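You operate a simulated robot arm through the tools that you are given. There is no shell and no other tool.

You are at the controls of a simulated robot arm. One attempt, no reset.

## Task
Put things in order on the top of the teach bench. At the end: the blue bottle (marked "COOLANT") stands where the white screen wipe stood; the white screen wipe stands where the purple test block stood; the purple test block is in the brown open box; the grey steel mount (marked "No 4") from the top of the teach bench stands where the blue bottle stood; whatever was shut is shut again. Leave all else as you found it, and nothing knocked over.
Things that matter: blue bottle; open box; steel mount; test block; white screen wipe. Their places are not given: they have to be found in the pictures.

It is judged by the outcome, as a careful person would: the job done as asked, and still so three seconds after it is handed in. It fails if anything else is knocked over, pushed out of place, dropped, spilled or broken.

## Robot
A 7-joint arm with a two-finger parallel gripper, fixed in place. Base frame: the origin is on the floor under the middle of its stand, x ahead of it, y to its left, z up; the work surface is at about z = 0.853. Units: m, degrees, N and s.
With the tool pointing down near the work surface it reaches from about 0.24 to 0.68 m from the base axis. Its first joint turns from -66.0 to 66.0 degrees. Payload 2.4 kg.
The tool frame sits at the grasp point between the pads (the TCP): z along the fingers, y along the line on which they close. The tips reach 0.03 m beyond it. The gripper opens to 0.094 m. The fingers are 0.028 m wide and 0.01 m thick; the gripper's body (0.05 by 0.096 m) begins 0.055 m behind the TCP.
Orientation is that of the tool frame in the base frame, as [roll, pitch, yaw] about the fixed x, y, z axes, in that order (R = Rz(yaw) Ry(pitch) Rx(roll)). With the fingers straight down and closing along the base's y, the tool's x points along the base's -x, its y along +y and its z along -z.

## Interface
- The arm moves only by the tool step_arm. Its argument "steps" is a list of rows, each a list of 3 entries, a list of its own where there are three numbers: the closure, from 0 (fully open) to 1 (shut), then the shift along the tool's x, y, z in cm, then the turn, a rotation vector about the tool's x, y, z in degrees. In form: [[hand, [x, y, z], [ax, ay, az]], ...]. A call has 1 to 20 rows; each row shifts and turns the commanded pose from where the row before left it, along the tool's axes as they then stand. A row lasts 0.2 s, in which the tool goes at most 0.05 m and 8.6 degrees; a call with a longer step from one row to the next is refused whole, and so is a gripper value outside its range. Where a pose cannot be reached the arm comes as near as it can. A force on the tool above 40 N (or 10 N above the force at the start of the call, whichever is more), or a blocked arm, ends the call early, and 0.2 s more pass. The fingers move at their own pace (about 0.153 m/s each) and stop on an object; they squeeze with about 26 N. The grip force told is the motor's: it shows also when the fingers shut on nothing. Time passes only in rows, and 0.2 s behind the last, so rows that do not move let the fingers close. It gives the time, the measured TCP pose, the force on the tool (base axes), the opening and the grip force at its end, in the units of the frame above (readings bear some noise), with the torque about the TCP (base axes, N m) and any sound that the robot's microphone picked up, and new pictures: "views" is both (left out), scene, wrist or none.
- Cameras (640 x 400 px; columns grow to the right, rows downward): "scene" is fixed at [0.0498, 0.4845, 1.4465]; the picture's right is [-0.62, -0.78, 0.00], its down [-0.42, 0.34, -0.84] and it looks along [0.66, -0.52, -0.54] (base axes); focal length 311 px, centre (320, 200). "wrist" rides on the gripper at [0.076, 0.014, -0.102] in the tool frame; the picture's right is [-0.18, 0.98, 0.00], its down [-0.75, -0.14, -0.64] and it looks along [-0.63, -0.12, 0.77] (tool axes); focal length 243 px, centre (320, 200).
- measure_at(camera, pixels): for up to 12 pixels [column, row] of the newest picture of that camera ("zoom" is the newest enlarged one), the place [x, y, z] in the base frame of the surface seen there, good to about 0.003 m. No time passes.
- enlarge(camera, box): a new picture of the part [left, top, right, bottom] of that camera's present view, enlarged. No time passes.
- sign_off(): hands the job in; it is judged then, once.

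Leave the gripper open and the arm clear of the work at the hand-in unless told otherwise.

The tools are called after ">>>" as name(argument=value, ...) on one line, values as JSON. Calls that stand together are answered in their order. step_arm: Moves the arm, as the interface text tells. Its arguments: {"type":"object","properties":{"steps":{"type":"array","items":{"type":"array"}},"views":{"type":"string","enum":["both","scene","wrist","none"]}},"required":["steps"]} The other tools are called the same way: measure_at (camera, pixels) gives the place of the surface under pixels of a picture; enlarge (camera, box) takes an enlarged picture of a part of a camera's view; sign_off () hands the job in.

At the start:

```text
time: 0.0
ee_pos: [0.3249, -0.067, 1.1925]
tcp_rot: [-179.9, -0.1, -180.0]
wrist_force: [0.2, -0.4, 0.6]
ft_torque: [0.0, -0.01, 0.05]
gripper_width: 0.0939
finger_force: 0.1
```

scene: 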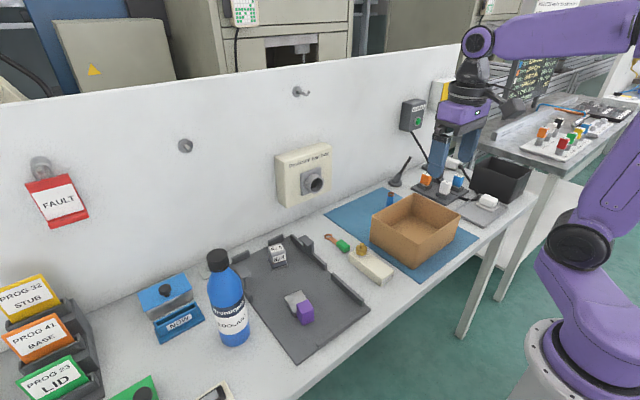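
wrist: 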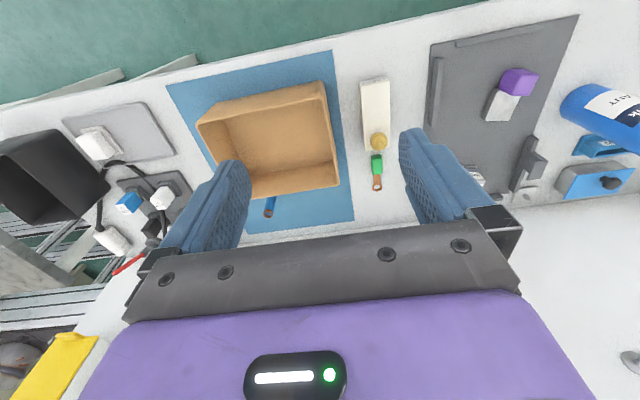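

I see a bench with a dark fixture plate, a blue bottle at about (229,300), a purple-capped item at (304,310), a small block marked at (278,255), a brown box at (415,230), a white bar at (372,265), and a blue latch box at (172,305). I'll enlarge several areas to work out what each one is.

>>> enlarge(camera="scene", box=[200, 220, 400, 370])

>>> enlarge(camera="scene", box=[320, 150, 540, 300])

>>> enlarge(camera="scene", box=[0, 240, 260, 400])

>>> enlarge(camera="wrist", box=[340, 0, 640, 220])

```text
2.67 times, centred on (300, 295) of scene
```

zoom: 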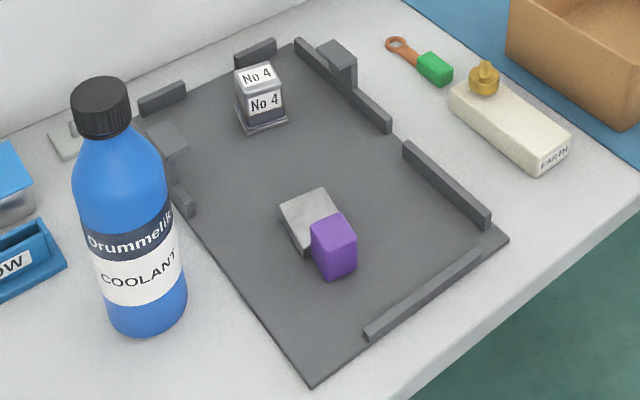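

```text
2.67 times, centred on (430, 225) of scene
```

zoom: 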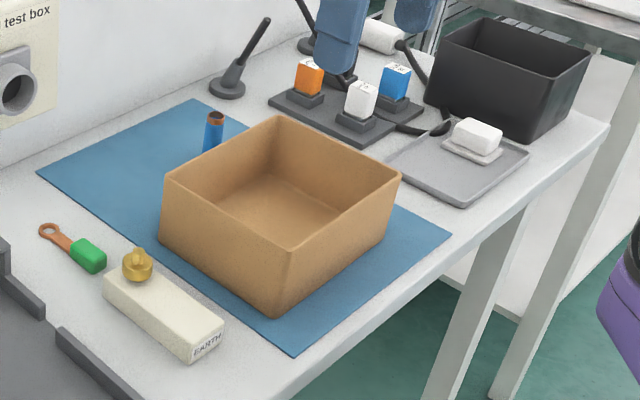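

```text
2.46 times, centred on (130, 320) of scene
```

zoom: 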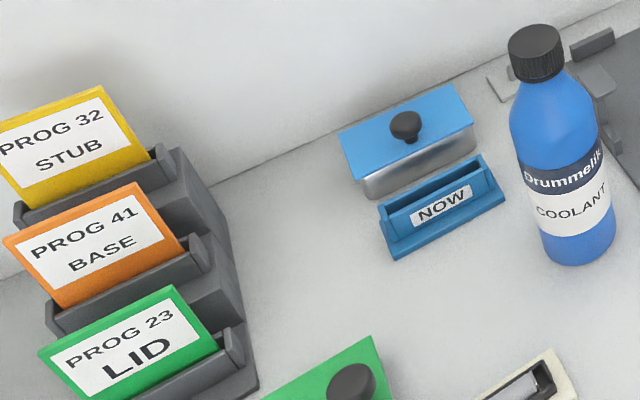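

```text
1.82 times, centred on (490, 110) of wrist
```

zoom: 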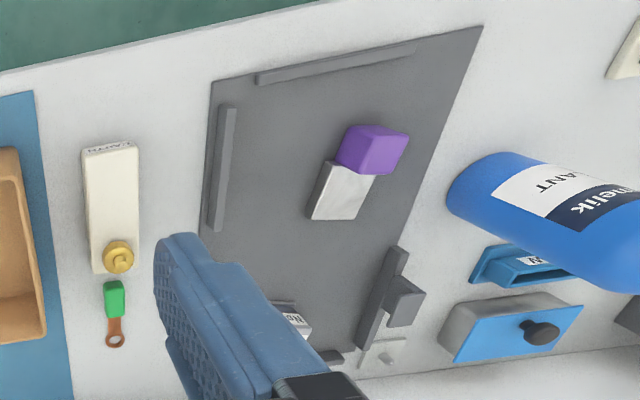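

The purple block stands on the dark plate beside a light metal block. The small grey block marked "No 4" is on the same plate. On the right, at about (488,200), there is a white soap-shaped thing on a grey tray, which is probably the wipe. I'll look closer at the right side and measure the main places.

>>> enlarge(camera="scene", box=[400, 150, 540, 240])

>>> enlarge(camera="wrist", box=[0, 80, 240, 280])

>>> enlarge(camera="scene", box=[480, 60, 640, 200])

>>> measure_at(camera="scene", pixels=[[229, 335], [218, 257], [306, 310], [293, 298], [278, 248], [415, 225], [488, 200], [445, 188], [372, 265], [172, 292], [165, 289], [265, 320]])

>>> measure_at(camera="wrist", pixels=[[97, 143], [162, 197], [518, 82], [502, 105], [275, 140], [320, 83], [200, 122], [338, 183], [600, 100], [540, 75], [475, 180], [115, 120]])

```text
4.44 times, centred on (470, 195) of scene
```

zoom: 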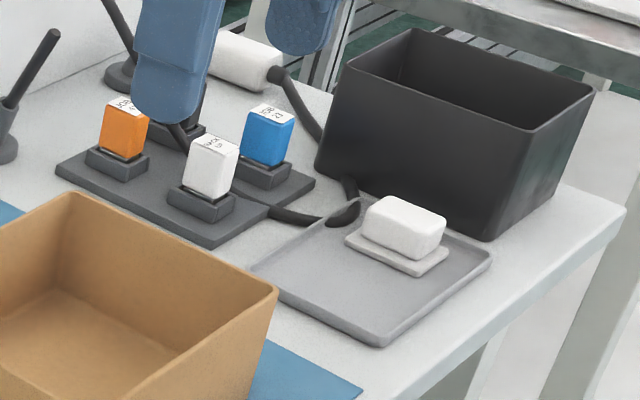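

```text
2.00 times, centred on (120, 180) of wrist
```

zoom: 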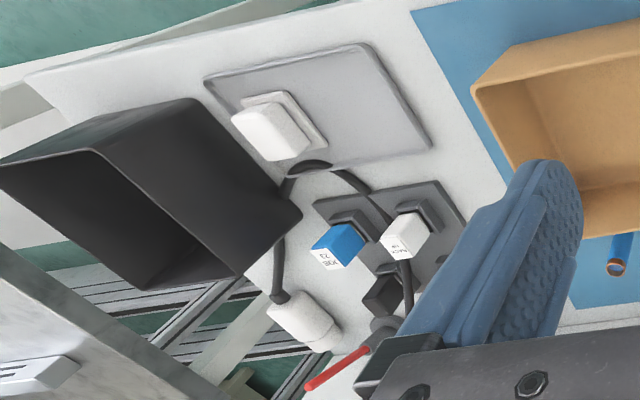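

```text
2.86 times, centred on (560, 130) of scene
```

zoom: 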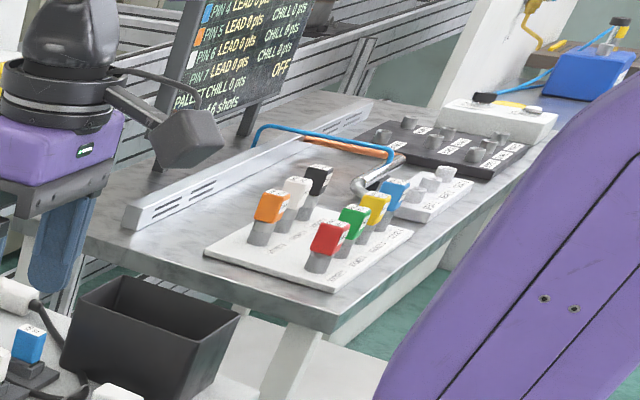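

```text
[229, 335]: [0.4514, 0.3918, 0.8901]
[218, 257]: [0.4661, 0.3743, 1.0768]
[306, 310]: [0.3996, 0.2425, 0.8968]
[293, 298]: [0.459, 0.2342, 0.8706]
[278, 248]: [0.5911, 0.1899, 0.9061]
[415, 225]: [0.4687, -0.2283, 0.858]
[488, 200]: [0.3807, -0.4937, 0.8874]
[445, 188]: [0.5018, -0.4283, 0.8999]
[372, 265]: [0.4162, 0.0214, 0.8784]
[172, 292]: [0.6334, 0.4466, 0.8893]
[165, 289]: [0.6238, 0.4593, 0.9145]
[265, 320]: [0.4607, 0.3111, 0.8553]
```

```text
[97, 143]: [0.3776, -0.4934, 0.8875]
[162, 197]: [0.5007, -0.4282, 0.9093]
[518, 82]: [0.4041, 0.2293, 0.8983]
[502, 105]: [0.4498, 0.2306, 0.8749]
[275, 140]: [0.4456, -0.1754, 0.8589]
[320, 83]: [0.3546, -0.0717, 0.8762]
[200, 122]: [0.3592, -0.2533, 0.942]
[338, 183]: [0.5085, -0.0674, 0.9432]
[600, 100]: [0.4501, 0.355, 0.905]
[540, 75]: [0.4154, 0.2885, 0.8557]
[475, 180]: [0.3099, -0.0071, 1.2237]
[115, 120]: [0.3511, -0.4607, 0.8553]
```

The white wipe sits on a light slab on the tray, at about (0.38,-0.49). The purple block is at about (0.40,0.235), close to a light metal block at (0.455,0.232). The bottle is at about (0.44,0.385) and the No 4 mount at about (0.59,0.19). Before touching anything I'll bring the wrist camera over the dark plate to see how the purple block and the metal piece relate.

>>> step_arm(steps=[[0, [0, 4.1, 1.3], [0, 0, 0]], [0, [0, 4.1, 1.3], [0, 0, 0]], [0, [0, 4.1, 1.3], [0, 0, 0]], [0, [0, 4.1, 1.3], [0, 0, 0]], [0, [0, 4.1, 1.3], [0, 0, 0]], [0, [0, 4.1, 1.3], [0, 0, 0]], [0, [0, 4.1, 1.3], [0, 0, 0]], [0, [0, 0, 0], [0, 0, 0]]])

```text
time: 1.8
ee_pos: [0.3221, 0.2214, 1.0998]
tcp_rot: [-180.0, 0.0, 179.9]
wrist_force: [-0.1, 1.3, 0.4]
ft_torque: [0.03, 0.04, 0.01]
gripper_width: 0.0939
finger_force: 0.1
```

scene: 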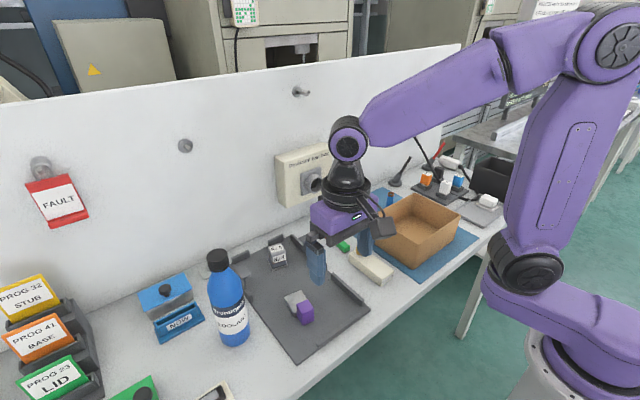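
wrist: 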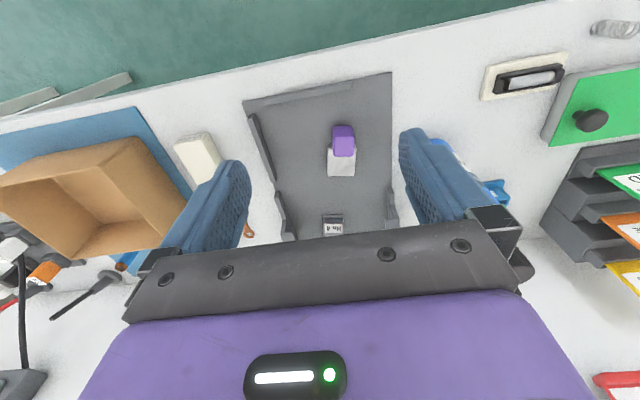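

The wrist now sees the dark plate, with the purple block at (343,140) and the light metal piece at (341,162). I'll enlarge that area and measure edges.

>>> enlarge(camera="wrist", box=[290, 100, 400, 250])

>>> enlarge(camera="scene", box=[270, 270, 340, 340])

```text
2.67 times, centred on (345, 175) of wrist
```

zoom: 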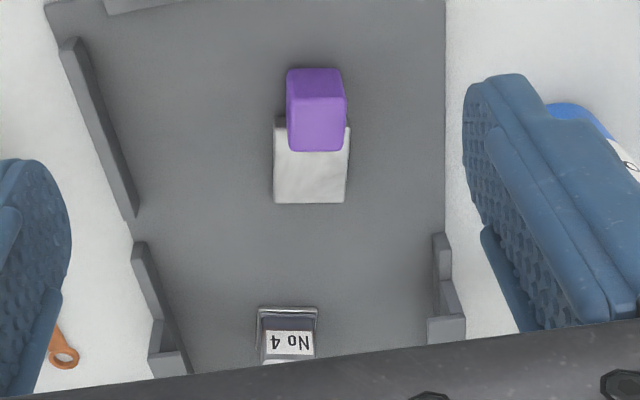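

```text
5.71 times, centred on (305, 305) of scene
```

zoom: 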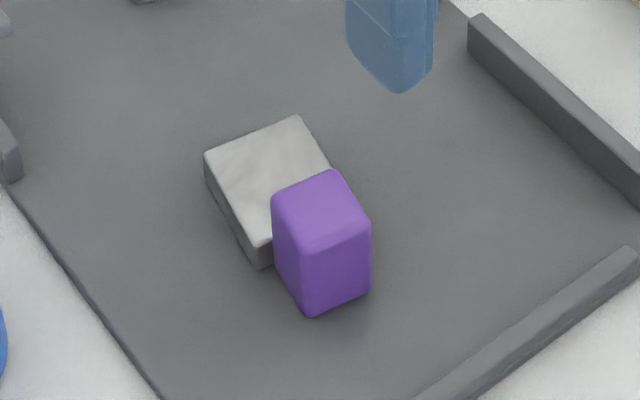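

I'll measure points on the purple block, the metal piece and the plate in this enlarged scene picture.

>>> measure_at(camera="zoom", pixels=[[285, 200], [325, 180], [358, 212], [300, 235], [305, 300], [360, 285], [310, 325], [215, 155], [290, 125], [255, 235], [255, 262], [200, 220]])

>>> measure_at(camera="wrist", pixels=[[336, 127], [350, 127], [335, 138], [352, 138], [336, 153], [352, 153], [329, 150], [357, 150], [329, 173], [355, 173], [325, 160], [343, 180]])

```text
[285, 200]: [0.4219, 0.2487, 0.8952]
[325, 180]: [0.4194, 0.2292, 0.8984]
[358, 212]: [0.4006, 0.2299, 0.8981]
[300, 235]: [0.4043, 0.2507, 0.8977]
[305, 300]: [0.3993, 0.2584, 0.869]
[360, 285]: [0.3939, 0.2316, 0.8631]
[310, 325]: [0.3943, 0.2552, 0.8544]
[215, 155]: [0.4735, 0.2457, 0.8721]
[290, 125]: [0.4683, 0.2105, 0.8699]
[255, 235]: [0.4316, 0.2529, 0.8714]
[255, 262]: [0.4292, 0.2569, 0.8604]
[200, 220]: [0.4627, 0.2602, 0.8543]
```

```text
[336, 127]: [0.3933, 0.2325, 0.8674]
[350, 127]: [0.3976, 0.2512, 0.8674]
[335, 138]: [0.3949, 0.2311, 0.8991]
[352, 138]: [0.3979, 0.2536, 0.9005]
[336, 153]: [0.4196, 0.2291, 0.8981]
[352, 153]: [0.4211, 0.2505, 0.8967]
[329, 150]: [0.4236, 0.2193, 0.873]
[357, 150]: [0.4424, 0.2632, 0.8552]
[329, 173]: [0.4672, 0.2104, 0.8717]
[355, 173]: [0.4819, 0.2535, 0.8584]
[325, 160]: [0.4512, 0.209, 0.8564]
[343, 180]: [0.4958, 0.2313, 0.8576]
```

The purple block is about 0.03 × 0.03 × 0.045 m. Its top is at z≈0.899 and it stands on the plate centred near (0.409,0.242), turned about -7°. It is right against a separate low metal block with its top at 0.872. Next I'll move the camera over to the white wipe on the right at the same height, which is clear of everything.

>>> step_arm(steps=[[0, [0, -4.8, 0], [0, 0, 0]], [0, [0, -4.8, 0], [0, 0, 0]], [0, [0, -4.8, 0], [0, 0, 0]], [0, [0, -4.8, 0], [0, 0, 0]], [0, [0, -4.8, 0], [0, 0, 0]], [0, [0, -4.8, 0], [0, 0, 0]], [0, [0, -4.8, 0], [0, 0, 0]], [0, [0, -4.8, 0], [0, 0, 0]], [0, [0, -4.8, 0], [0, 0, 0]], [0, [0, -4.8, 0], [0, 0, 0]], [0, [0, -4.8, 0], [0, 0, 0]], [0, [0, -4.8, 0], [0, 0, 0]], [0, [0, -4.8, 0], [0, 0, 0]], [0, [0, -4.0, 0], [0, 0, 0]], [0, [0, 0, 0], [0, 0, 0]]])

```text
time: 5.0
ee_pos: [0.327, -0.4452, 1.1022]
tcp_rot: [180.0, 0.0, -179.9]
wrist_force: [-0.6, 1.5, -0.2]
ft_torque: [0.0, 0.03, -0.01]
gripper_width: 0.0941
finger_force: 0.1
```

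scene: 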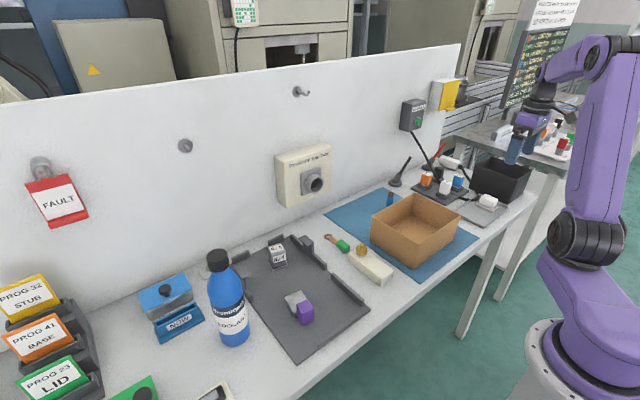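
wrist: 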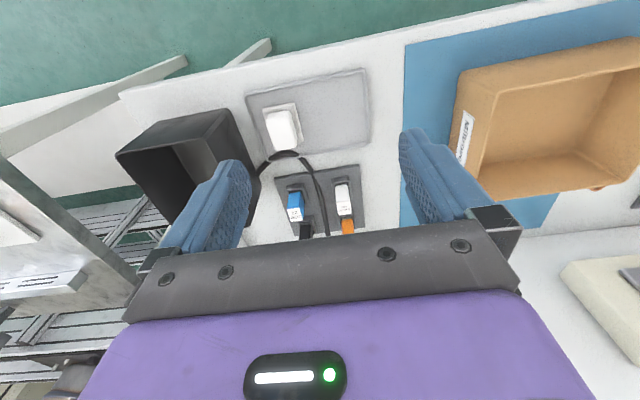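

The wipe is at (283,128) in the wrist view, on a lighter slab on the tray. I'll enlarge it from both cameras.

>>> enlarge(camera="wrist", box=[235, 60, 385, 240])

>>> enlarge(camera="scene", box=[455, 175, 535, 230])

>>> measure_at(camera="wrist", pixels=[[265, 108], [295, 104], [273, 153], [301, 148], [268, 114], [292, 112], [275, 145], [295, 142], [281, 130], [330, 110], [298, 110], [345, 185]])

```text
2.22 times, centred on (310, 150) of wrist
```

zoom: 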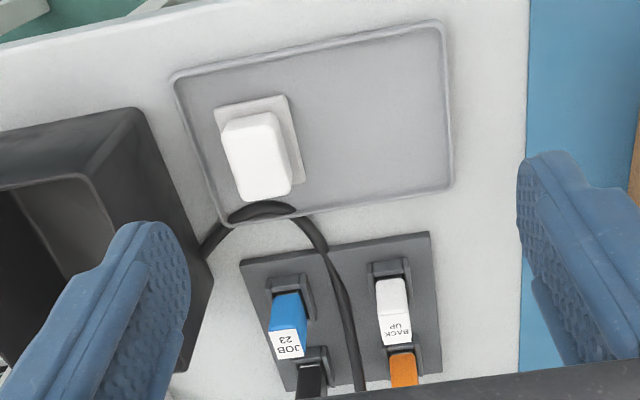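

```text
7.27 times, centred on (495, 202) of scene
```

zoom: 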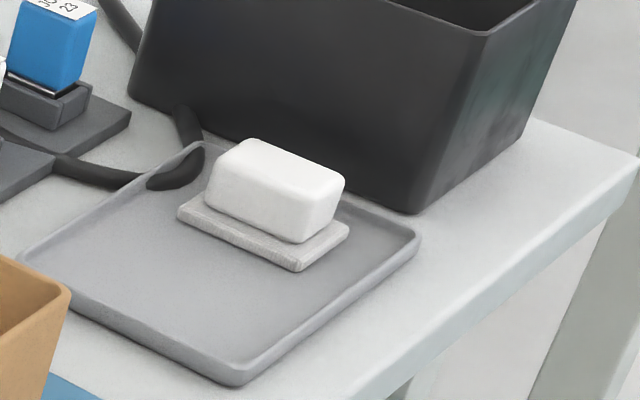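

```text
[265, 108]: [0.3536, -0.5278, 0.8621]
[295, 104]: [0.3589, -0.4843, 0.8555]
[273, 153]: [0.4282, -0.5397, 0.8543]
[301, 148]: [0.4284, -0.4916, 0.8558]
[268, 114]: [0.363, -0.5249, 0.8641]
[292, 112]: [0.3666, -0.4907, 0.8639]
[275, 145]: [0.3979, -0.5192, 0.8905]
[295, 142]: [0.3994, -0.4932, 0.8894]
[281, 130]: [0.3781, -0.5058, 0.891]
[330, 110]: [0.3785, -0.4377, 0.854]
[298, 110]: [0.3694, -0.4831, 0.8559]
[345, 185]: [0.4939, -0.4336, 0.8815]
```

The white body sits on a slightly wider light slab, which may be its felt pad or a separate piece. I'll measure its corners in the enlarged scene picture.

>>> measure_at(camera="zoom", pixels=[[182, 210], [298, 262], [346, 222], [225, 170], [300, 215], [340, 180], [250, 145], [290, 185], [215, 200], [300, 238], [260, 255], [150, 180]])

>>> enlarge(camera="wrist", box=[250, 85, 320, 165])

```text
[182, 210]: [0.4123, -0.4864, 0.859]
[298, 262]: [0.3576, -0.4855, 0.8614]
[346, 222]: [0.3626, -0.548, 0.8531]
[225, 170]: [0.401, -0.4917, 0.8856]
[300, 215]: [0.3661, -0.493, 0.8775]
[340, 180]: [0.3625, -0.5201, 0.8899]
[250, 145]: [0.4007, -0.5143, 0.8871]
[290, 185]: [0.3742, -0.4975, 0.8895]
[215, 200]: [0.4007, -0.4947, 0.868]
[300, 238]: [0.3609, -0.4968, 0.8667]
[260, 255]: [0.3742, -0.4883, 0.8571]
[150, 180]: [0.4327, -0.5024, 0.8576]
```

```text
5.00 times, centred on (285, 125) of wrist
```

zoom: 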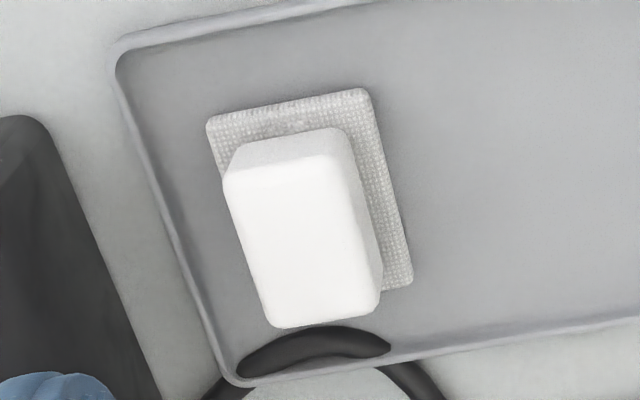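

The slab has a woven cloth texture, so it looks like the wipe's own pad under a white handle. The pad is about 0.058 × 0.045 m with its centre near (0.384,-0.508). The handle top is at z≈0.890. I'll check that when I lift it.

The order will be block to box, wipe to the block's place, bottle to the wipe's place, then mount to the bottle's place. First I'm going back above the purple block, with a 7° turn to line up with it.

>>> step_arm(steps=[[0, [-0.53, 4.57, 0], [0, 0, 0.5]], [0, [-0.53, 4.57, 0], [0, 0, 0.5]], [0, [-0.53, 4.57, 0], [0, 0, 0]], [0, [-0.53, 4.57, 0], [0, 0, 0]], [0, [-0.53, 4.57, 0], [0, 0, 0]], [0, [-0.53, 4.57, 0], [0, 0, 0]], [0, [-0.53, 4.57, 0], [0, 0, 0]], [0, [-0.53, 4.57, 0], [0, 0, 0]], [0, [-0.53, 4.57, 0], [0, 0, 0]], [0, [-0.53, 4.57, 0], [0, 0, 0]], [0, [-0.53, 4.57, 0], [0, 0, 0]], [0, [-0.53, 4.57, 0], [0, 0, 0]], [0, [-0.53, 4.57, 0], [0, 0, 0]], [0, [-0.53, 4.57, 0], [0, 0, 0]], [0, [-0.53, 4.57, 0], [0, 0, 6]], [0, [0, 0, 0], [0, 0, 0]]])

```text
time: 8.4
ee_pos: [0.4154, 0.2405, 1.1042]
tcp_rot: [180.0, 0.0, 172.9]
wrist_force: [0.7, 0.2, -0.3]
ft_torque: [0.02, -0.03, -0.03]
gripper_width: 0.0939
finger_force: 0.1
```

scene: 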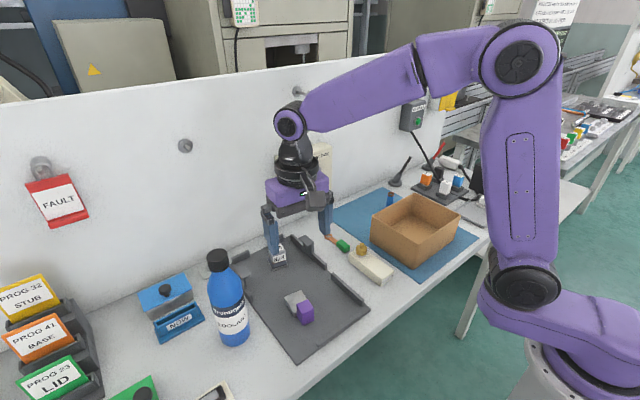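
wrist: 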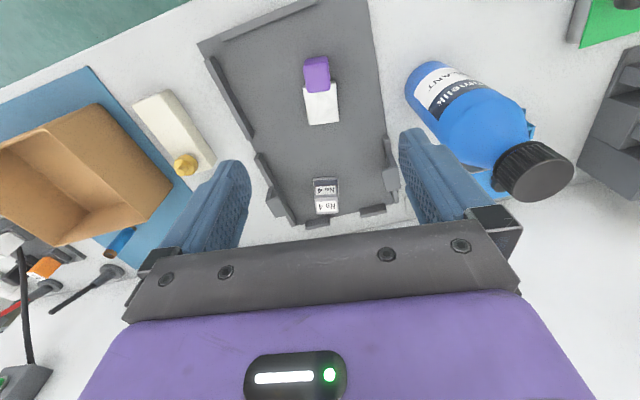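

I'm now above the block at (0.415,0.2405), about 1 cm too far in x. This view shows the bottle and mount well, so I'll measure them before carrying on.

>>> measure_at(camera="wrist", pixels=[[545, 175], [530, 165], [570, 185], [525, 190], [505, 165], [430, 75], [412, 80], [325, 190], [327, 207], [315, 182], [337, 182], [327, 170]])

>>> enlarge(camera="wrist", box=[290, 40, 370, 230])

>>> enlarge(camera="scene", box=[190, 240, 270, 355])

```text
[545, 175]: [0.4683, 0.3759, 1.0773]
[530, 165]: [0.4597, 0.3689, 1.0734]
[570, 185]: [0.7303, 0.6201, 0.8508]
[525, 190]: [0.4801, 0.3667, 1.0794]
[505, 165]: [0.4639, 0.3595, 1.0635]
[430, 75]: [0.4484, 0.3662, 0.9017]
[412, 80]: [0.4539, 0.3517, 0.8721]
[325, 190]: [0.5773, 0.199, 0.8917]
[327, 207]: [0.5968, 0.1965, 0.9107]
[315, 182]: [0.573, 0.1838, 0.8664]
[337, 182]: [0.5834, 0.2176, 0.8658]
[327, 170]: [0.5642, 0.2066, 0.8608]
```

```text
2.11 times, centred on (330, 135) of wrist
```

zoom: 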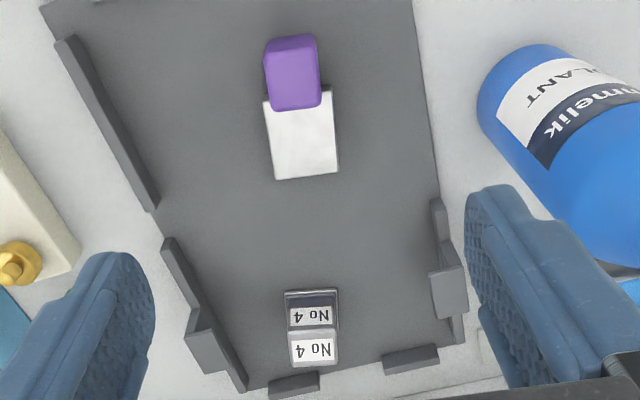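

```text
3.48 times, centred on (230, 298) of scene
```

zoom: 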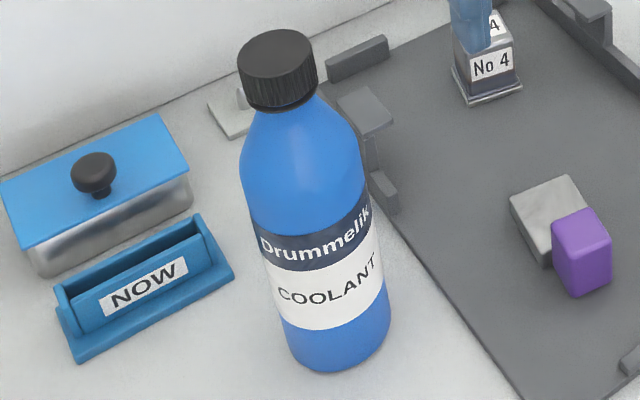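

Measuring the bottle in the enlarged scene picture: cap top edges, body edges and base.

>>> measure_at(camera="zoom", pixels=[[275, 52], [245, 60], [308, 52], [275, 34], [277, 72], [285, 98], [318, 250], [262, 235], [330, 365], [290, 345], [388, 310], [330, 320]])

```text
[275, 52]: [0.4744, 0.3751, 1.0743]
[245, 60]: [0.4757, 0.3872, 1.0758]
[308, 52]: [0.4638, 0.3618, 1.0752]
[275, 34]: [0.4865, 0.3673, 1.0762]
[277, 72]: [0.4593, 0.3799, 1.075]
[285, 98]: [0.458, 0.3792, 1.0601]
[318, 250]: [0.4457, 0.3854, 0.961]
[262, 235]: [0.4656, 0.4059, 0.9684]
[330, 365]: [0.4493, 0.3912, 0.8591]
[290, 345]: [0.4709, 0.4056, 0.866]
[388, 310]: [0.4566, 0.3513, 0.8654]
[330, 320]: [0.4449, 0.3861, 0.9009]
```

The bottle's axis is near (0.472,0.3745), its radius is about 0.03 and its cap top is at 1.076. Now I shift 0.95 cm back along x and go down to TCP z≈0.906, which keeps the fingertips just above the metal block's top (0.872). The gripper stays open.

>>> step_arm(steps=[[0, [0.95, 0, 1.0], [0, 0, 0]], [0, [0, 0, 4.5], [0, 0, 0]], [0, [0, 0, 4.5], [0, 0, 0]], [0, [0, 0, 4.5], [0, 0, 0]], [0, [0, 0, 3.0], [0, 0, 0]], [0, [0, 0, 1.5], [0, 0, 0]], [0, [0, 0, 0.8], [0, 0, 0]], [0, [0, 0, 0], [0, 0, 0]]])

```text
time: 10.2
ee_pos: [0.4067, 0.2417, 0.9023]
tcp_rot: [-180.0, 0.0, 173.0]
wrist_force: [-0.4, -0.3, 0.0]
ft_torque: [0.0, 0.02, 0.03]
gripper_width: 0.0941
finger_force: 0.1
```

scene: 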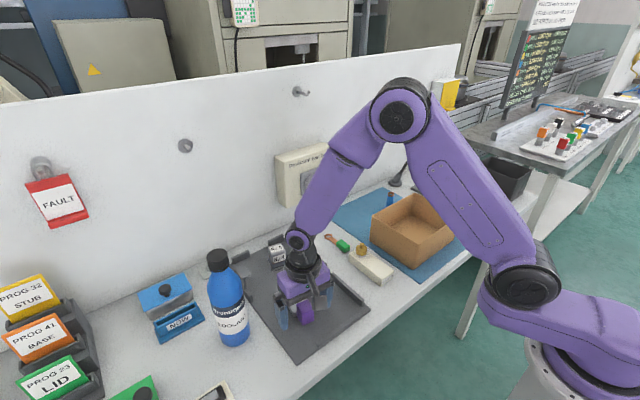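
wrist: 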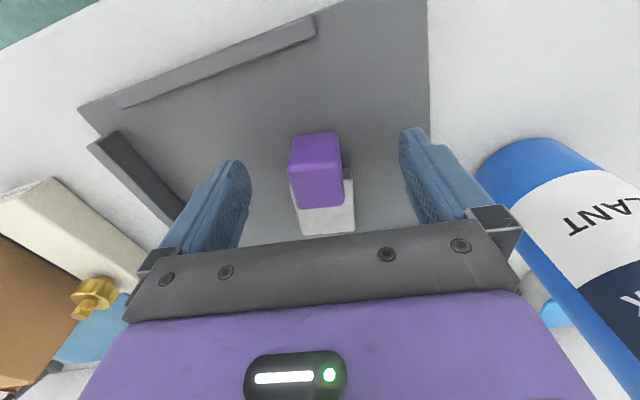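

The block sits between the open fingers, slightly to the left of the middle, and nothing is touched. I raise 2 mm and then close.

>>> step_arm(steps=[[0, [0, 0, -0.2], [0, 0, 0]], [0.4, [0, 0, 0], [0, 0, 0]], [0.55, [0, 0, 0], [0, 0, 0]], [1, [0, 0, 0], [0, 0, 0]], [1, [0, 0, 0], [0, 0, 0]], [1, [0, 0, 0], [0, 0, 0]]])

```text
time: 11.6
ee_pos: [0.4065, 0.2422, 0.9044]
tcp_rot: [179.9, -0.1, 173.1]
wrist_force: [-0.9, -0.8, 3.5]
ft_torque: [-0.2, 0.07, -0.02]
gripper_width: 0.0297
finger_force: 26.1
```

scene: 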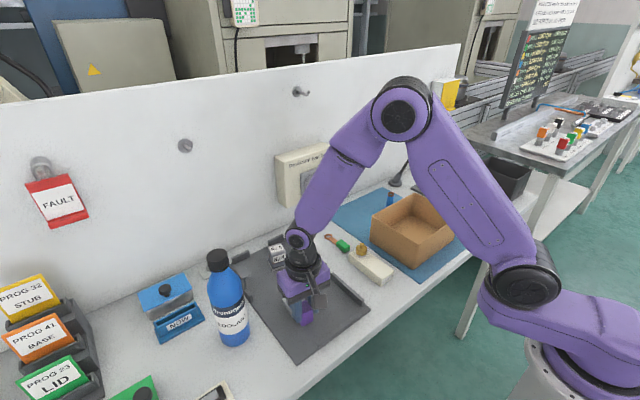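
wrist: 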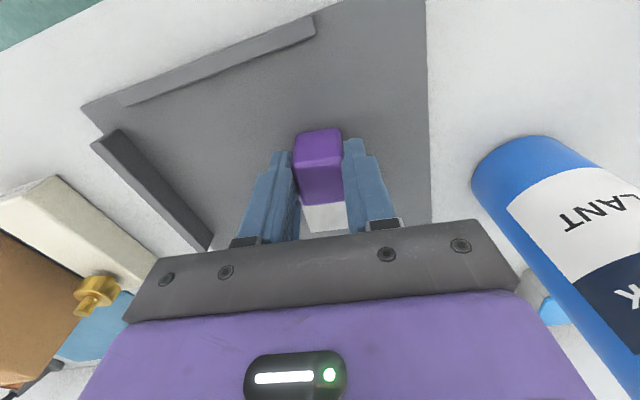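

It's gripped at a width of 0.0297 m with 26 N. I'll lift 1.5 cm gently and see whether the metal block stays behind.

>>> step_arm(steps=[[1, [0, 0, -0.5], [0, 0, 0]], [1, [0, 0, -0.5], [0, 0, 0]], [1, [0, 0, -0.5], [0, 0, 0]], [1, [0, 0, 0], [0, 0, 0]]])

>>> enlarge(camera="scene", box=[260, 250, 350, 340])

>>> enlarge(camera="wrist", box=[260, 110, 390, 240])

```text
time: 12.6
ee_pos: [0.4078, 0.2427, 0.9202]
tcp_rot: [-180.0, -0.1, 173.0]
wrist_force: [0.6, -0.1, -2.2]
ft_torque: [0.03, 0.0, -0.02]
gripper_width: 0.0299
finger_force: 26.5
```

scene: 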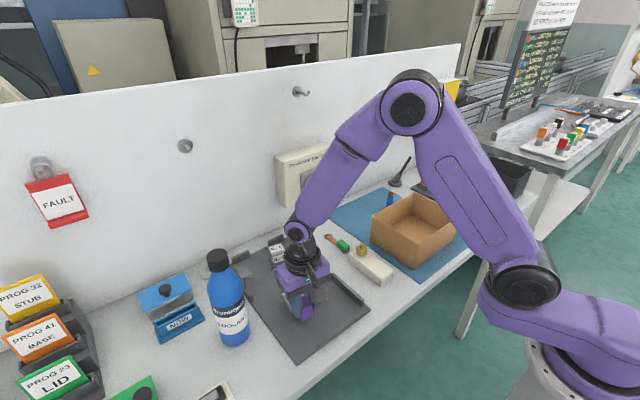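
wrist: 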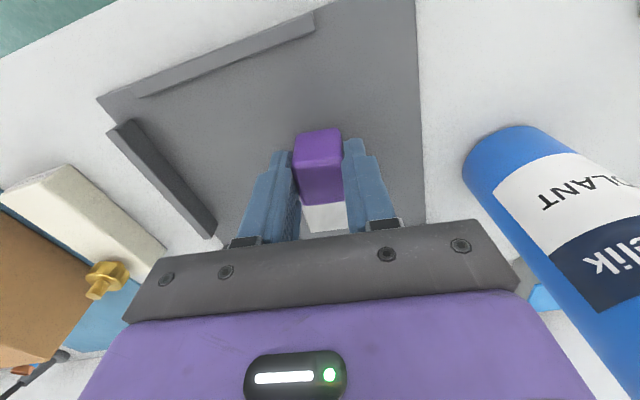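

```text
4.44 times, centred on (305, 295) of scene
```

zoom: 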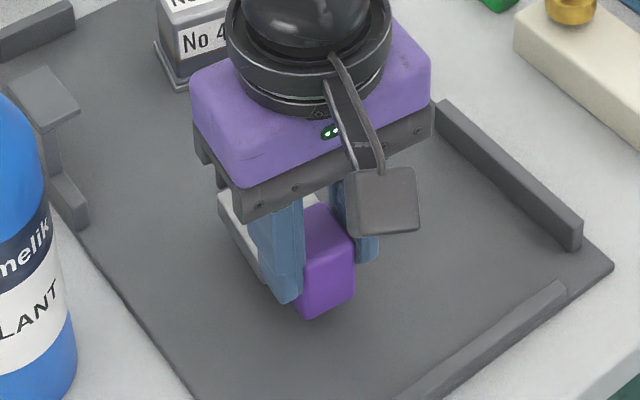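

```text
3.08 times, centred on (325, 175) of wrist
```

zoom: 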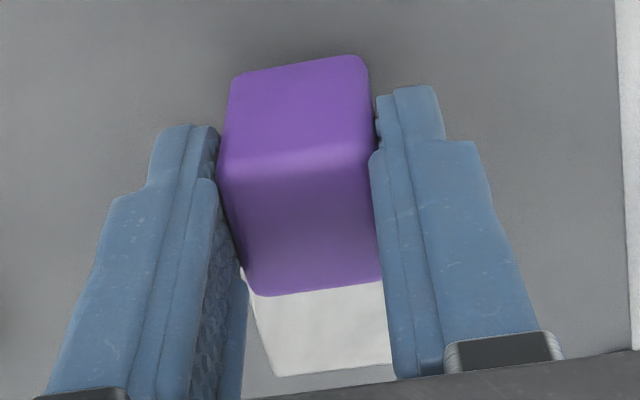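

I need to know whether the white metal piece is still on the plate, so I'll measure it in the wrist picture.

>>> measure_at(camera="wrist", pixels=[[325, 210], [318, 217], [335, 222], [325, 228], [318, 190], [318, 140], [312, 232]])

>>> measure_at(camera="scene", pixels=[[308, 300], [312, 294], [313, 310], [309, 320], [306, 299]])

>>> enlarge(camera="scene", box=[290, 280, 330, 325])

```text
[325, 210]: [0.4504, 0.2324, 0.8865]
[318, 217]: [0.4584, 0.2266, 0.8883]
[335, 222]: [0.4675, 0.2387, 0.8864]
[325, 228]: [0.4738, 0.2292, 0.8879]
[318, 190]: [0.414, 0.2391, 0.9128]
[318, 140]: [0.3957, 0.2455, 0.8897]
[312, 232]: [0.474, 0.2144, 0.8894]
```

```text
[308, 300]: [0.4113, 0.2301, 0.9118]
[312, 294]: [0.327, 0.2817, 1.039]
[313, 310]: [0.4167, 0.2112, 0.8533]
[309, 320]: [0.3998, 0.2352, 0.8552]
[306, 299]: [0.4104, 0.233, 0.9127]
```

```text
8.89 times, centred on (310, 302) of scene
```

zoom: 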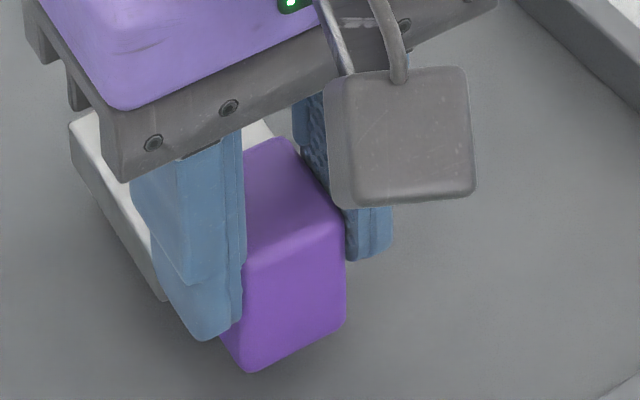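

The metal piece rose too: its top went from 0.872 to 0.887. So the test block is one piece, a purple grip joined to a metal body. It occupied about x 0.392–0.475, y 0.21–0.257, with its centre near (0.433,0.236), and I'll put the wipe there. Now I'll measure the brown box's rim and floor so I can set the block down inside.

>>> enlarge(camera="scene", box=[350, 180, 480, 280])

>>> measure_at(camera="scene", pixels=[[373, 217], [418, 244], [460, 217], [412, 195], [418, 268], [412, 215], [400, 228], [440, 228], [418, 234], [390, 215], [440, 207]])

```text
4.00 times, centred on (415, 230) of scene
```

zoom: 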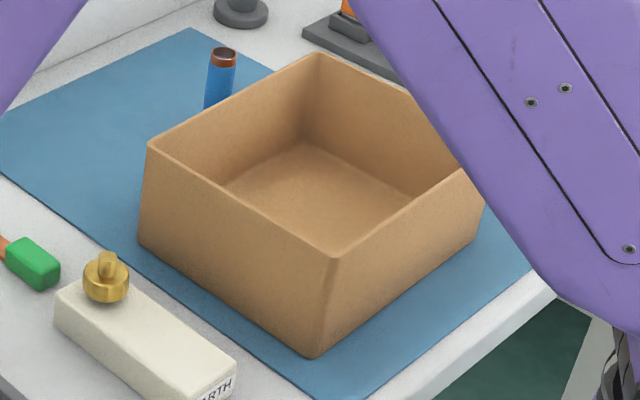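

```text
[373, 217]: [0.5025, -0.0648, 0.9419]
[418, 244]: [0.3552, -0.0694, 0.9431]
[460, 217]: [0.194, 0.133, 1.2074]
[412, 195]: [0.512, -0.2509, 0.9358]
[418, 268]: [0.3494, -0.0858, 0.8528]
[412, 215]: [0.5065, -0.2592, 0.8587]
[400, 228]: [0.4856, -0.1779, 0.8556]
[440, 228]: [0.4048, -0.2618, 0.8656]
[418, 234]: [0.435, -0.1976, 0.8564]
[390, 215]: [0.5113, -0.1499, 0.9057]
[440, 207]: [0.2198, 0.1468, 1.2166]
```

The rim runs x 0.355–0.51, y -0.067 to -0.253, at z 0.943, and the floor is at about 0.857. I lift to z≈1.07, turn back 7°, carry to y≈-0.158 and check before lowering.

>>> step_arm(steps=[[1, [0, 0, -2.5], [0, 0, 0]], [1, [0, 0, -3.5], [0, 0, 0]], [1, [0, 0, -4.0], [0, 0, 0]], [1, [0, 0, -4.0], [0, 0, -2]], [1, [0, 0, -1.5], [0, 0, -3]], [1, [0, 0, 0], [0, 0, -2]], [1, [0, -2, 0], [0, 0, 0]], [1, [0, -4.0, 0], [0, 0, 0]], [1, [0, -4.45, 0], [0, 0, 0]], [1, [0, -4.45, 0], [0, 0, 0]], [1, [0, -4.45, 0], [0, 0, 0]], [1, [0, -4.45, 0], [0, 0, 0]], [1, [0, -4.45, 0], [0, 0, 0]], [1, [0, -4.45, 0], [0, 0, 0]], [1, [0, -3.9, 0], [0, 0, 0]], [1, [0, -2.5, 0], [0, 0, 0]], [1, [0, -1.0, 0], [0, 0, 0]], [1, [0, 0, 0], [0, 0, 0]]])

```text
time: 16.4
ee_pos: [0.407, -0.16, 1.0763]
tcp_rot: [179.9, 0.0, 180.0]
wrist_force: [-0.1, 0.4, -1.6]
ft_torque: [0.01, 0.05, -0.02]
gripper_width: 0.0295
finger_force: 26.1
```

scene: 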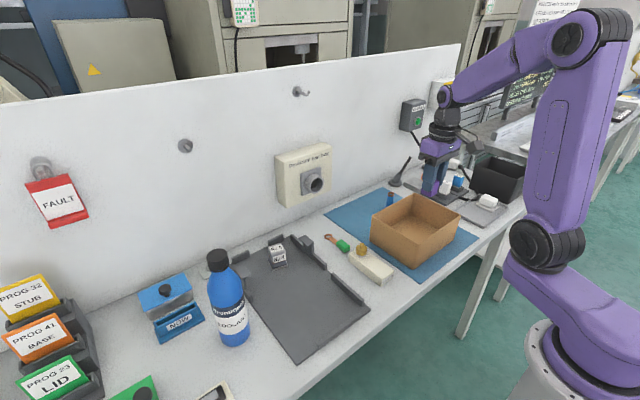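
wrist: 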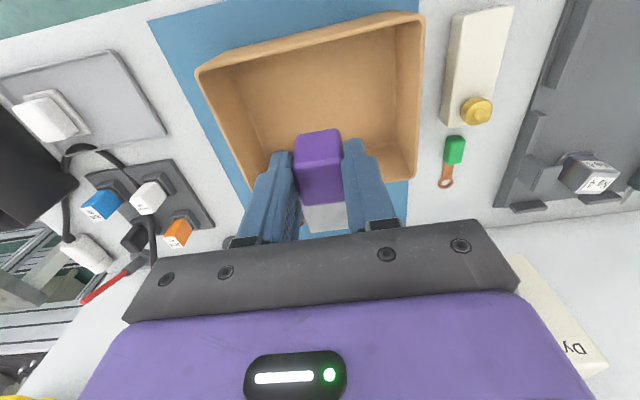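

The block hangs over the box and both fit inside the rim. I'm lowering to just above the floor.

>>> step_arm(steps=[[1, [0, 0, 3.5], [0, 0, 0]], [1, [0, 0, 4.0], [0, 0, 0]], [1, [0, 0, 3.5], [0, 0, 0]], [1, [0, 0, 2.5], [0, 0, 0]], [1, [0, 0, 1.5], [0, 0, 0]], [1, [0, 0, 0.8], [0, 0, 0]], [1, [0, 0, 0.5], [0, 0, 0]], [1, [0, 0, 0], [0, 0, 0]]])

```text
time: 18.2
ee_pos: [0.4066, -0.1591, 0.912]
tcp_rot: [180.0, 0.0, -180.0]
wrist_force: [0.7, -0.1, -2.2]
ft_torque: [0.02, 0.04, 0.02]
gripper_width: 0.0295
finger_force: 26.3
```

scene: 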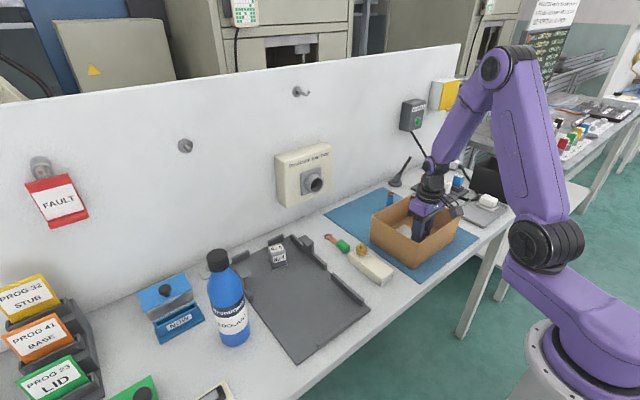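
wrist: 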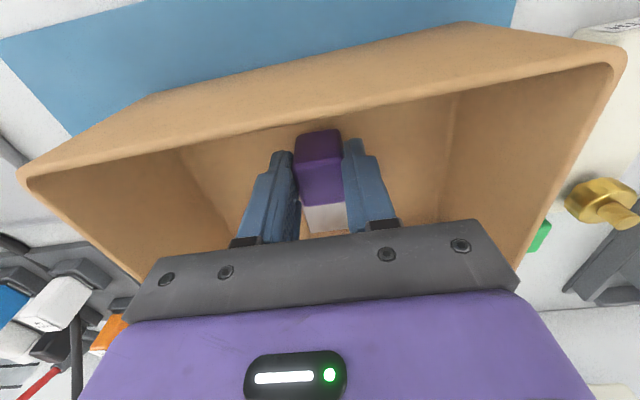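

No contact yet at z 0.912. I lower in 2 mm steps, watching the force, until the block touches the floor.

>>> step_arm(steps=[[1, [0, 0, 0.2], [0, 0, 0]], [1, [0, 0, 0.2], [0, 0, 0]], [1, [0, 0, 0], [0, 0, 0]]], views="none")

```text
time: 19.0
ee_pos: [0.4062, -0.1601, 0.91]
tcp_rot: [-180.0, 0.0, -180.0]
wrist_force: [0.3, -0.2, -2.3]
ft_torque: [0.03, 0.08, 0.01]
gripper_width: 0.0295
finger_force: 26.0
```

>>> step_arm(steps=[[1, [0, 0, 0.2], [0, 0, 0]], [1, [0, 0, 0.2], [0, 0, 0]], [1, [0, 0, 0], [0, 0, 0]]], views="none")

```text
time: 19.8
ee_pos: [0.4073, -0.1594, 0.9042]
tcp_rot: [-180.0, 0.1, 180.0]
wrist_force: [-2.8, 6.0, 22.3]
ft_torque: [0.23, 0.05, 0.03]
gripper_width: 0.0298
finger_force: 25.4
```

The upward force is now 22 N, so the block is on the floor of the box. I ease up 2 mm and open.

>>> step_arm(steps=[[1, [0, 0, -0.2], [0, 0, 0]], [1, [0, 0, 0], [0, 0, 0]], [0.6, [0, 0, 0], [0, 0, 0]], [0.4, [0, 0, 0], [0, 0, 0]], [0.2, [0, 0, 0], [0, 0, 0]], [0.2, [0, 0, 0], [0, 0, 0]]])

```text
time: 21.2
ee_pos: [0.4061, -0.1589, 0.9076]
tcp_rot: [-179.9, 0.1, -180.0]
wrist_force: [-0.1, -0.3, 0.1]
ft_torque: [-0.01, 0.01, -0.03]
gripper_width: 0.0751
finger_force: 0.1
```

scene: 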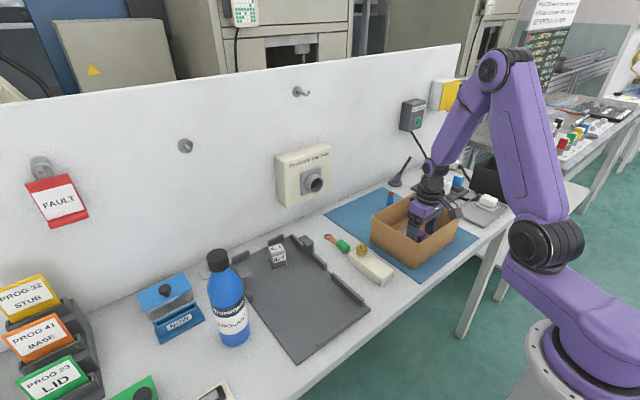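
wrist: 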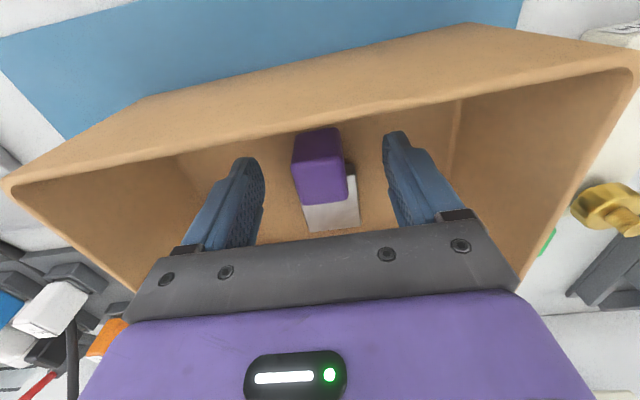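

The block stands in the box and is released. I rise straight up, then move over the wipe at about (0.382,-0.506).

>>> step_arm(steps=[[0.2, [0, 0, -2.0], [0, 0, 0]], [0.2, [0, 0, -4.5], [0, 0, 0]], [0.2, [0, 0, -4.5], [0, 0, 0]], [0.2, [0, 0, -4.5], [0, 0, 0]], [0.2, [0, 0, -2.0], [0, 0, 0]], [0.2, [0.3, -4.4, 0], [0, 0, 0]], [0.2, [0.3, -4.4, 0], [0, 0, 0]], [0.2, [0.3, -4.4, 0], [0, 0, 0]], [0.2, [0.3, -4.4, 0], [0, 0, 0]], [0.3, [0.3, -4.4, 0], [0, 0, 0]], [0.3, [0.3, -4.4, 0], [0, 0, 0]], [0.36, [0.3, -4.4, 0], [0, 0, 0]], [0.36, [0.3, -3.9, 0], [0, 0, 0]], [0.36, [0, 0, 0], [0, 0, 0]]])

```text
time: 24.2
ee_pos: [0.3817, -0.5093, 1.0824]
tcp_rot: [-179.9, 0.0, 179.9]
wrist_force: [0.2, -0.3, 0.2]
ft_torque: [0.0, 0.0, 0.0]
gripper_width: 0.0603
finger_force: 0.1
```

scene: 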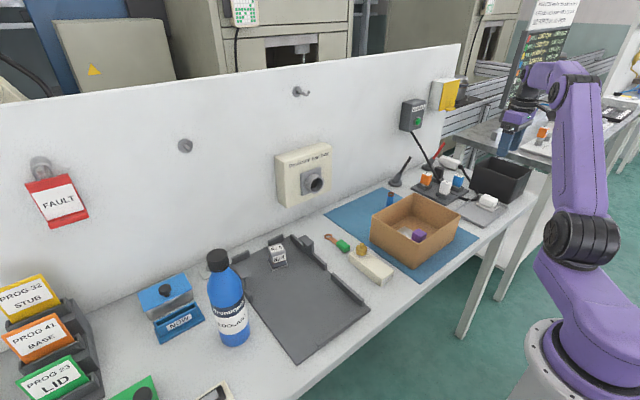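
wrist: 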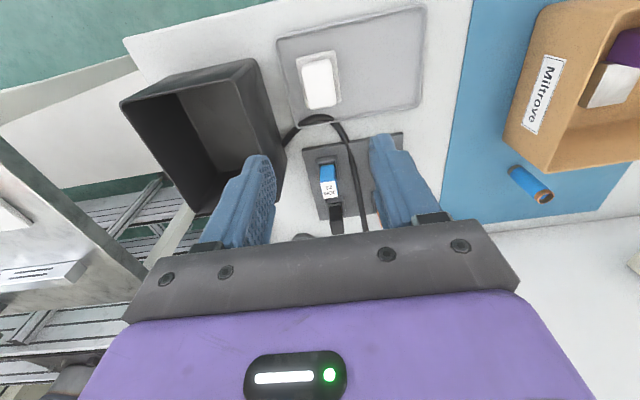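

The test block is visible in the box at (415,236). The wipe is now at (320,80) in the wrist view. I'll enlarge and measure it and the bin wall.

>>> enlarge(camera="wrist", box=[230, 30, 390, 130])

>>> measure_at(camera="wrist", pixels=[[305, 65], [330, 62], [311, 104], [335, 101], [298, 58], [335, 52], [340, 100], [278, 150], [250, 70], [265, 100], [245, 60], [318, 119]])

```text
4.00 times, centred on (310, 80) of wrist
```

zoom: 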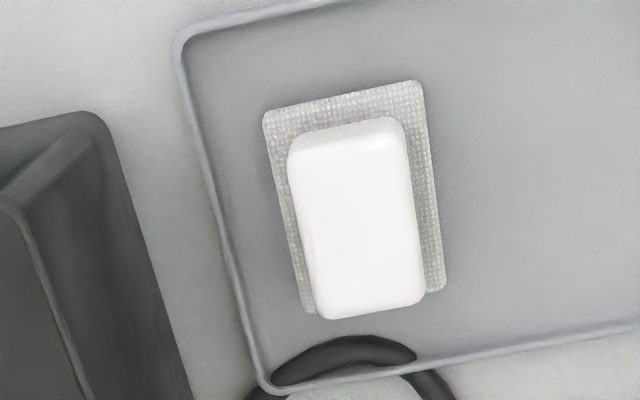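

```text
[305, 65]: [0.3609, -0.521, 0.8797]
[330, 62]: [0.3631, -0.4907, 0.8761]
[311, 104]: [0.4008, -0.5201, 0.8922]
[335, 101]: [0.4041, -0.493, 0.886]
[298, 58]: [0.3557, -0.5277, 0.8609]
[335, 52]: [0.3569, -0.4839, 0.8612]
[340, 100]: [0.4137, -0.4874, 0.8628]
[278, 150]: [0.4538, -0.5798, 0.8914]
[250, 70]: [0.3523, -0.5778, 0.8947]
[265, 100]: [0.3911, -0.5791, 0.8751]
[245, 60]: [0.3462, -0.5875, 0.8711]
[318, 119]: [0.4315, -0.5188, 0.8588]
```

Pad: x 0.355–0.414, y -0.5285 to -0.4835. Handle centre: (0.3825,-0.506). The bin wall is close, so I'll measure its rim to check the gripper body clears it.

>>> measure_at(camera="zoom", pixels=[[98, 120], [85, 113], [60, 118], [20, 128], [112, 160], [40, 250], [60, 330], [150, 300], [225, 250], [195, 120], [340, 350], [400, 350]])

>>> measure_at(camera="scene", pixels=[[478, 160], [500, 172], [516, 180], [508, 176], [490, 166], [510, 200]])

```text
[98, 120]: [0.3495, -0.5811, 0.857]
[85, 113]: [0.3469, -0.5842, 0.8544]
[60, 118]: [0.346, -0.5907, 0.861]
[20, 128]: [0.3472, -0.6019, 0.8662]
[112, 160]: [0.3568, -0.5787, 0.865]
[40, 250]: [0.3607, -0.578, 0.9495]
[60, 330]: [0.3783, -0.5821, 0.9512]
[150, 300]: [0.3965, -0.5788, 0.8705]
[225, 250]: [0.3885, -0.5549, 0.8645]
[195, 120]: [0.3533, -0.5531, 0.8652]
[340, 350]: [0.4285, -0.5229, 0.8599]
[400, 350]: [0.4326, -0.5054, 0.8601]
```

```text
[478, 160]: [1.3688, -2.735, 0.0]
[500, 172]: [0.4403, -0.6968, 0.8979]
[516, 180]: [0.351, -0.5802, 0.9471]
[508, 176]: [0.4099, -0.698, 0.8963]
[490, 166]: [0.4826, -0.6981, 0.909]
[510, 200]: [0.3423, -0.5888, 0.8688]
```

The bin's near wall is at y=-0.579 with its rim at 0.951. The gripper body will reach -0.554, so it clears. I lower over the handle to TCP z≈0.898, with tips at 0.868, just above the pad.

>>> step_arm(steps=[[0.36, [0, 0.3, 2.0], [0, 0, 0]], [0.36, [0, 0, 4.0], [0, 0, 0]], [0.36, [0, 0, 4.0], [0, 0, 0]], [0.36, [0, 0, 3.5], [0, 0, 0]], [0.36, [0, 0, 2.5], [0, 0, 0]], [0.36, [0, 0, 1.5], [0, 0, 0]], [0.36, [0, 0, 0.7], [0, 0, 0]], [0.36, [0, 0, 0], [0, 0, 0]]])

```text
time: 26.0
ee_pos: [0.3816, -0.5048, 0.8988]
tcp_rot: [180.0, -0.1, 180.0]
wrist_force: [-0.1, 0.5, 0.0]
ft_torque: [-0.01, 0.0, -0.01]
gripper_width: 0.0601
finger_force: 0.0
```

scene: 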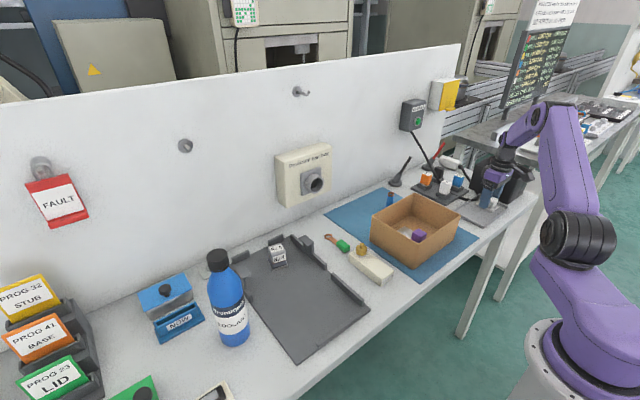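
wrist: 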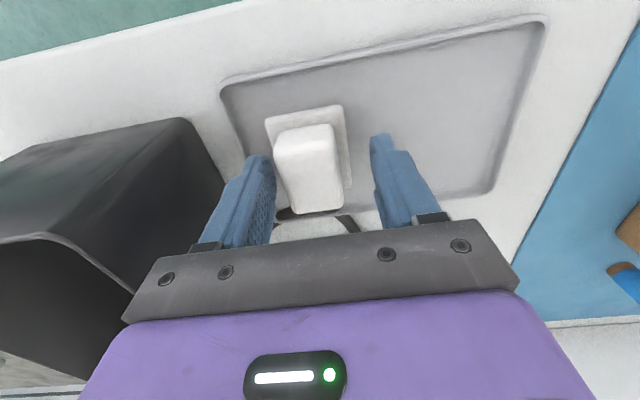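

The handle is slightly left of the middle between the fingers. I shift 3 mm toward -y, then close.

>>> step_arm(steps=[[0.36, [0, -0.3, 0], [0, 0, 0]], [0.36, [0, 0, 0], [0, 0, 0]], [0.5, [0, 0, 0], [0, 0, 0]], [0.6, [0, 0, 0], [0, 0, 0]], [1, [0, 0, 0], [0, 0, 0]], [1, [0, 0, 0], [0, 0, 0]], [1, [0, 0, 0], [0, 0, 0]]], views="wrist")

```text
time: 27.6
ee_pos: [0.3811, -0.5079, 0.8987]
tcp_rot: [180.0, 0.0, -179.9]
wrist_force: [0.2, 0.5, 0.0]
ft_torque: [-0.02, -0.02, -0.02]
gripper_width: 0.0329
finger_force: 26.1
```

wrist: 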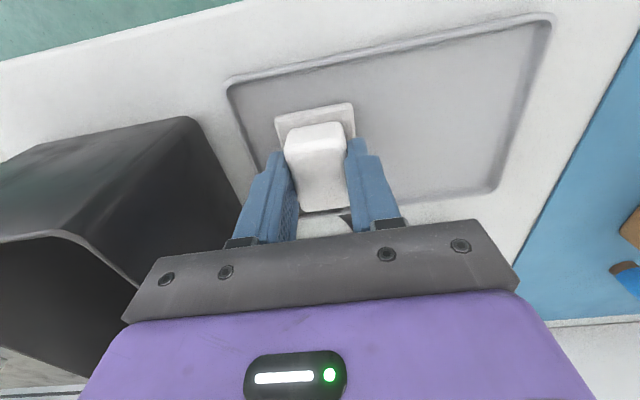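

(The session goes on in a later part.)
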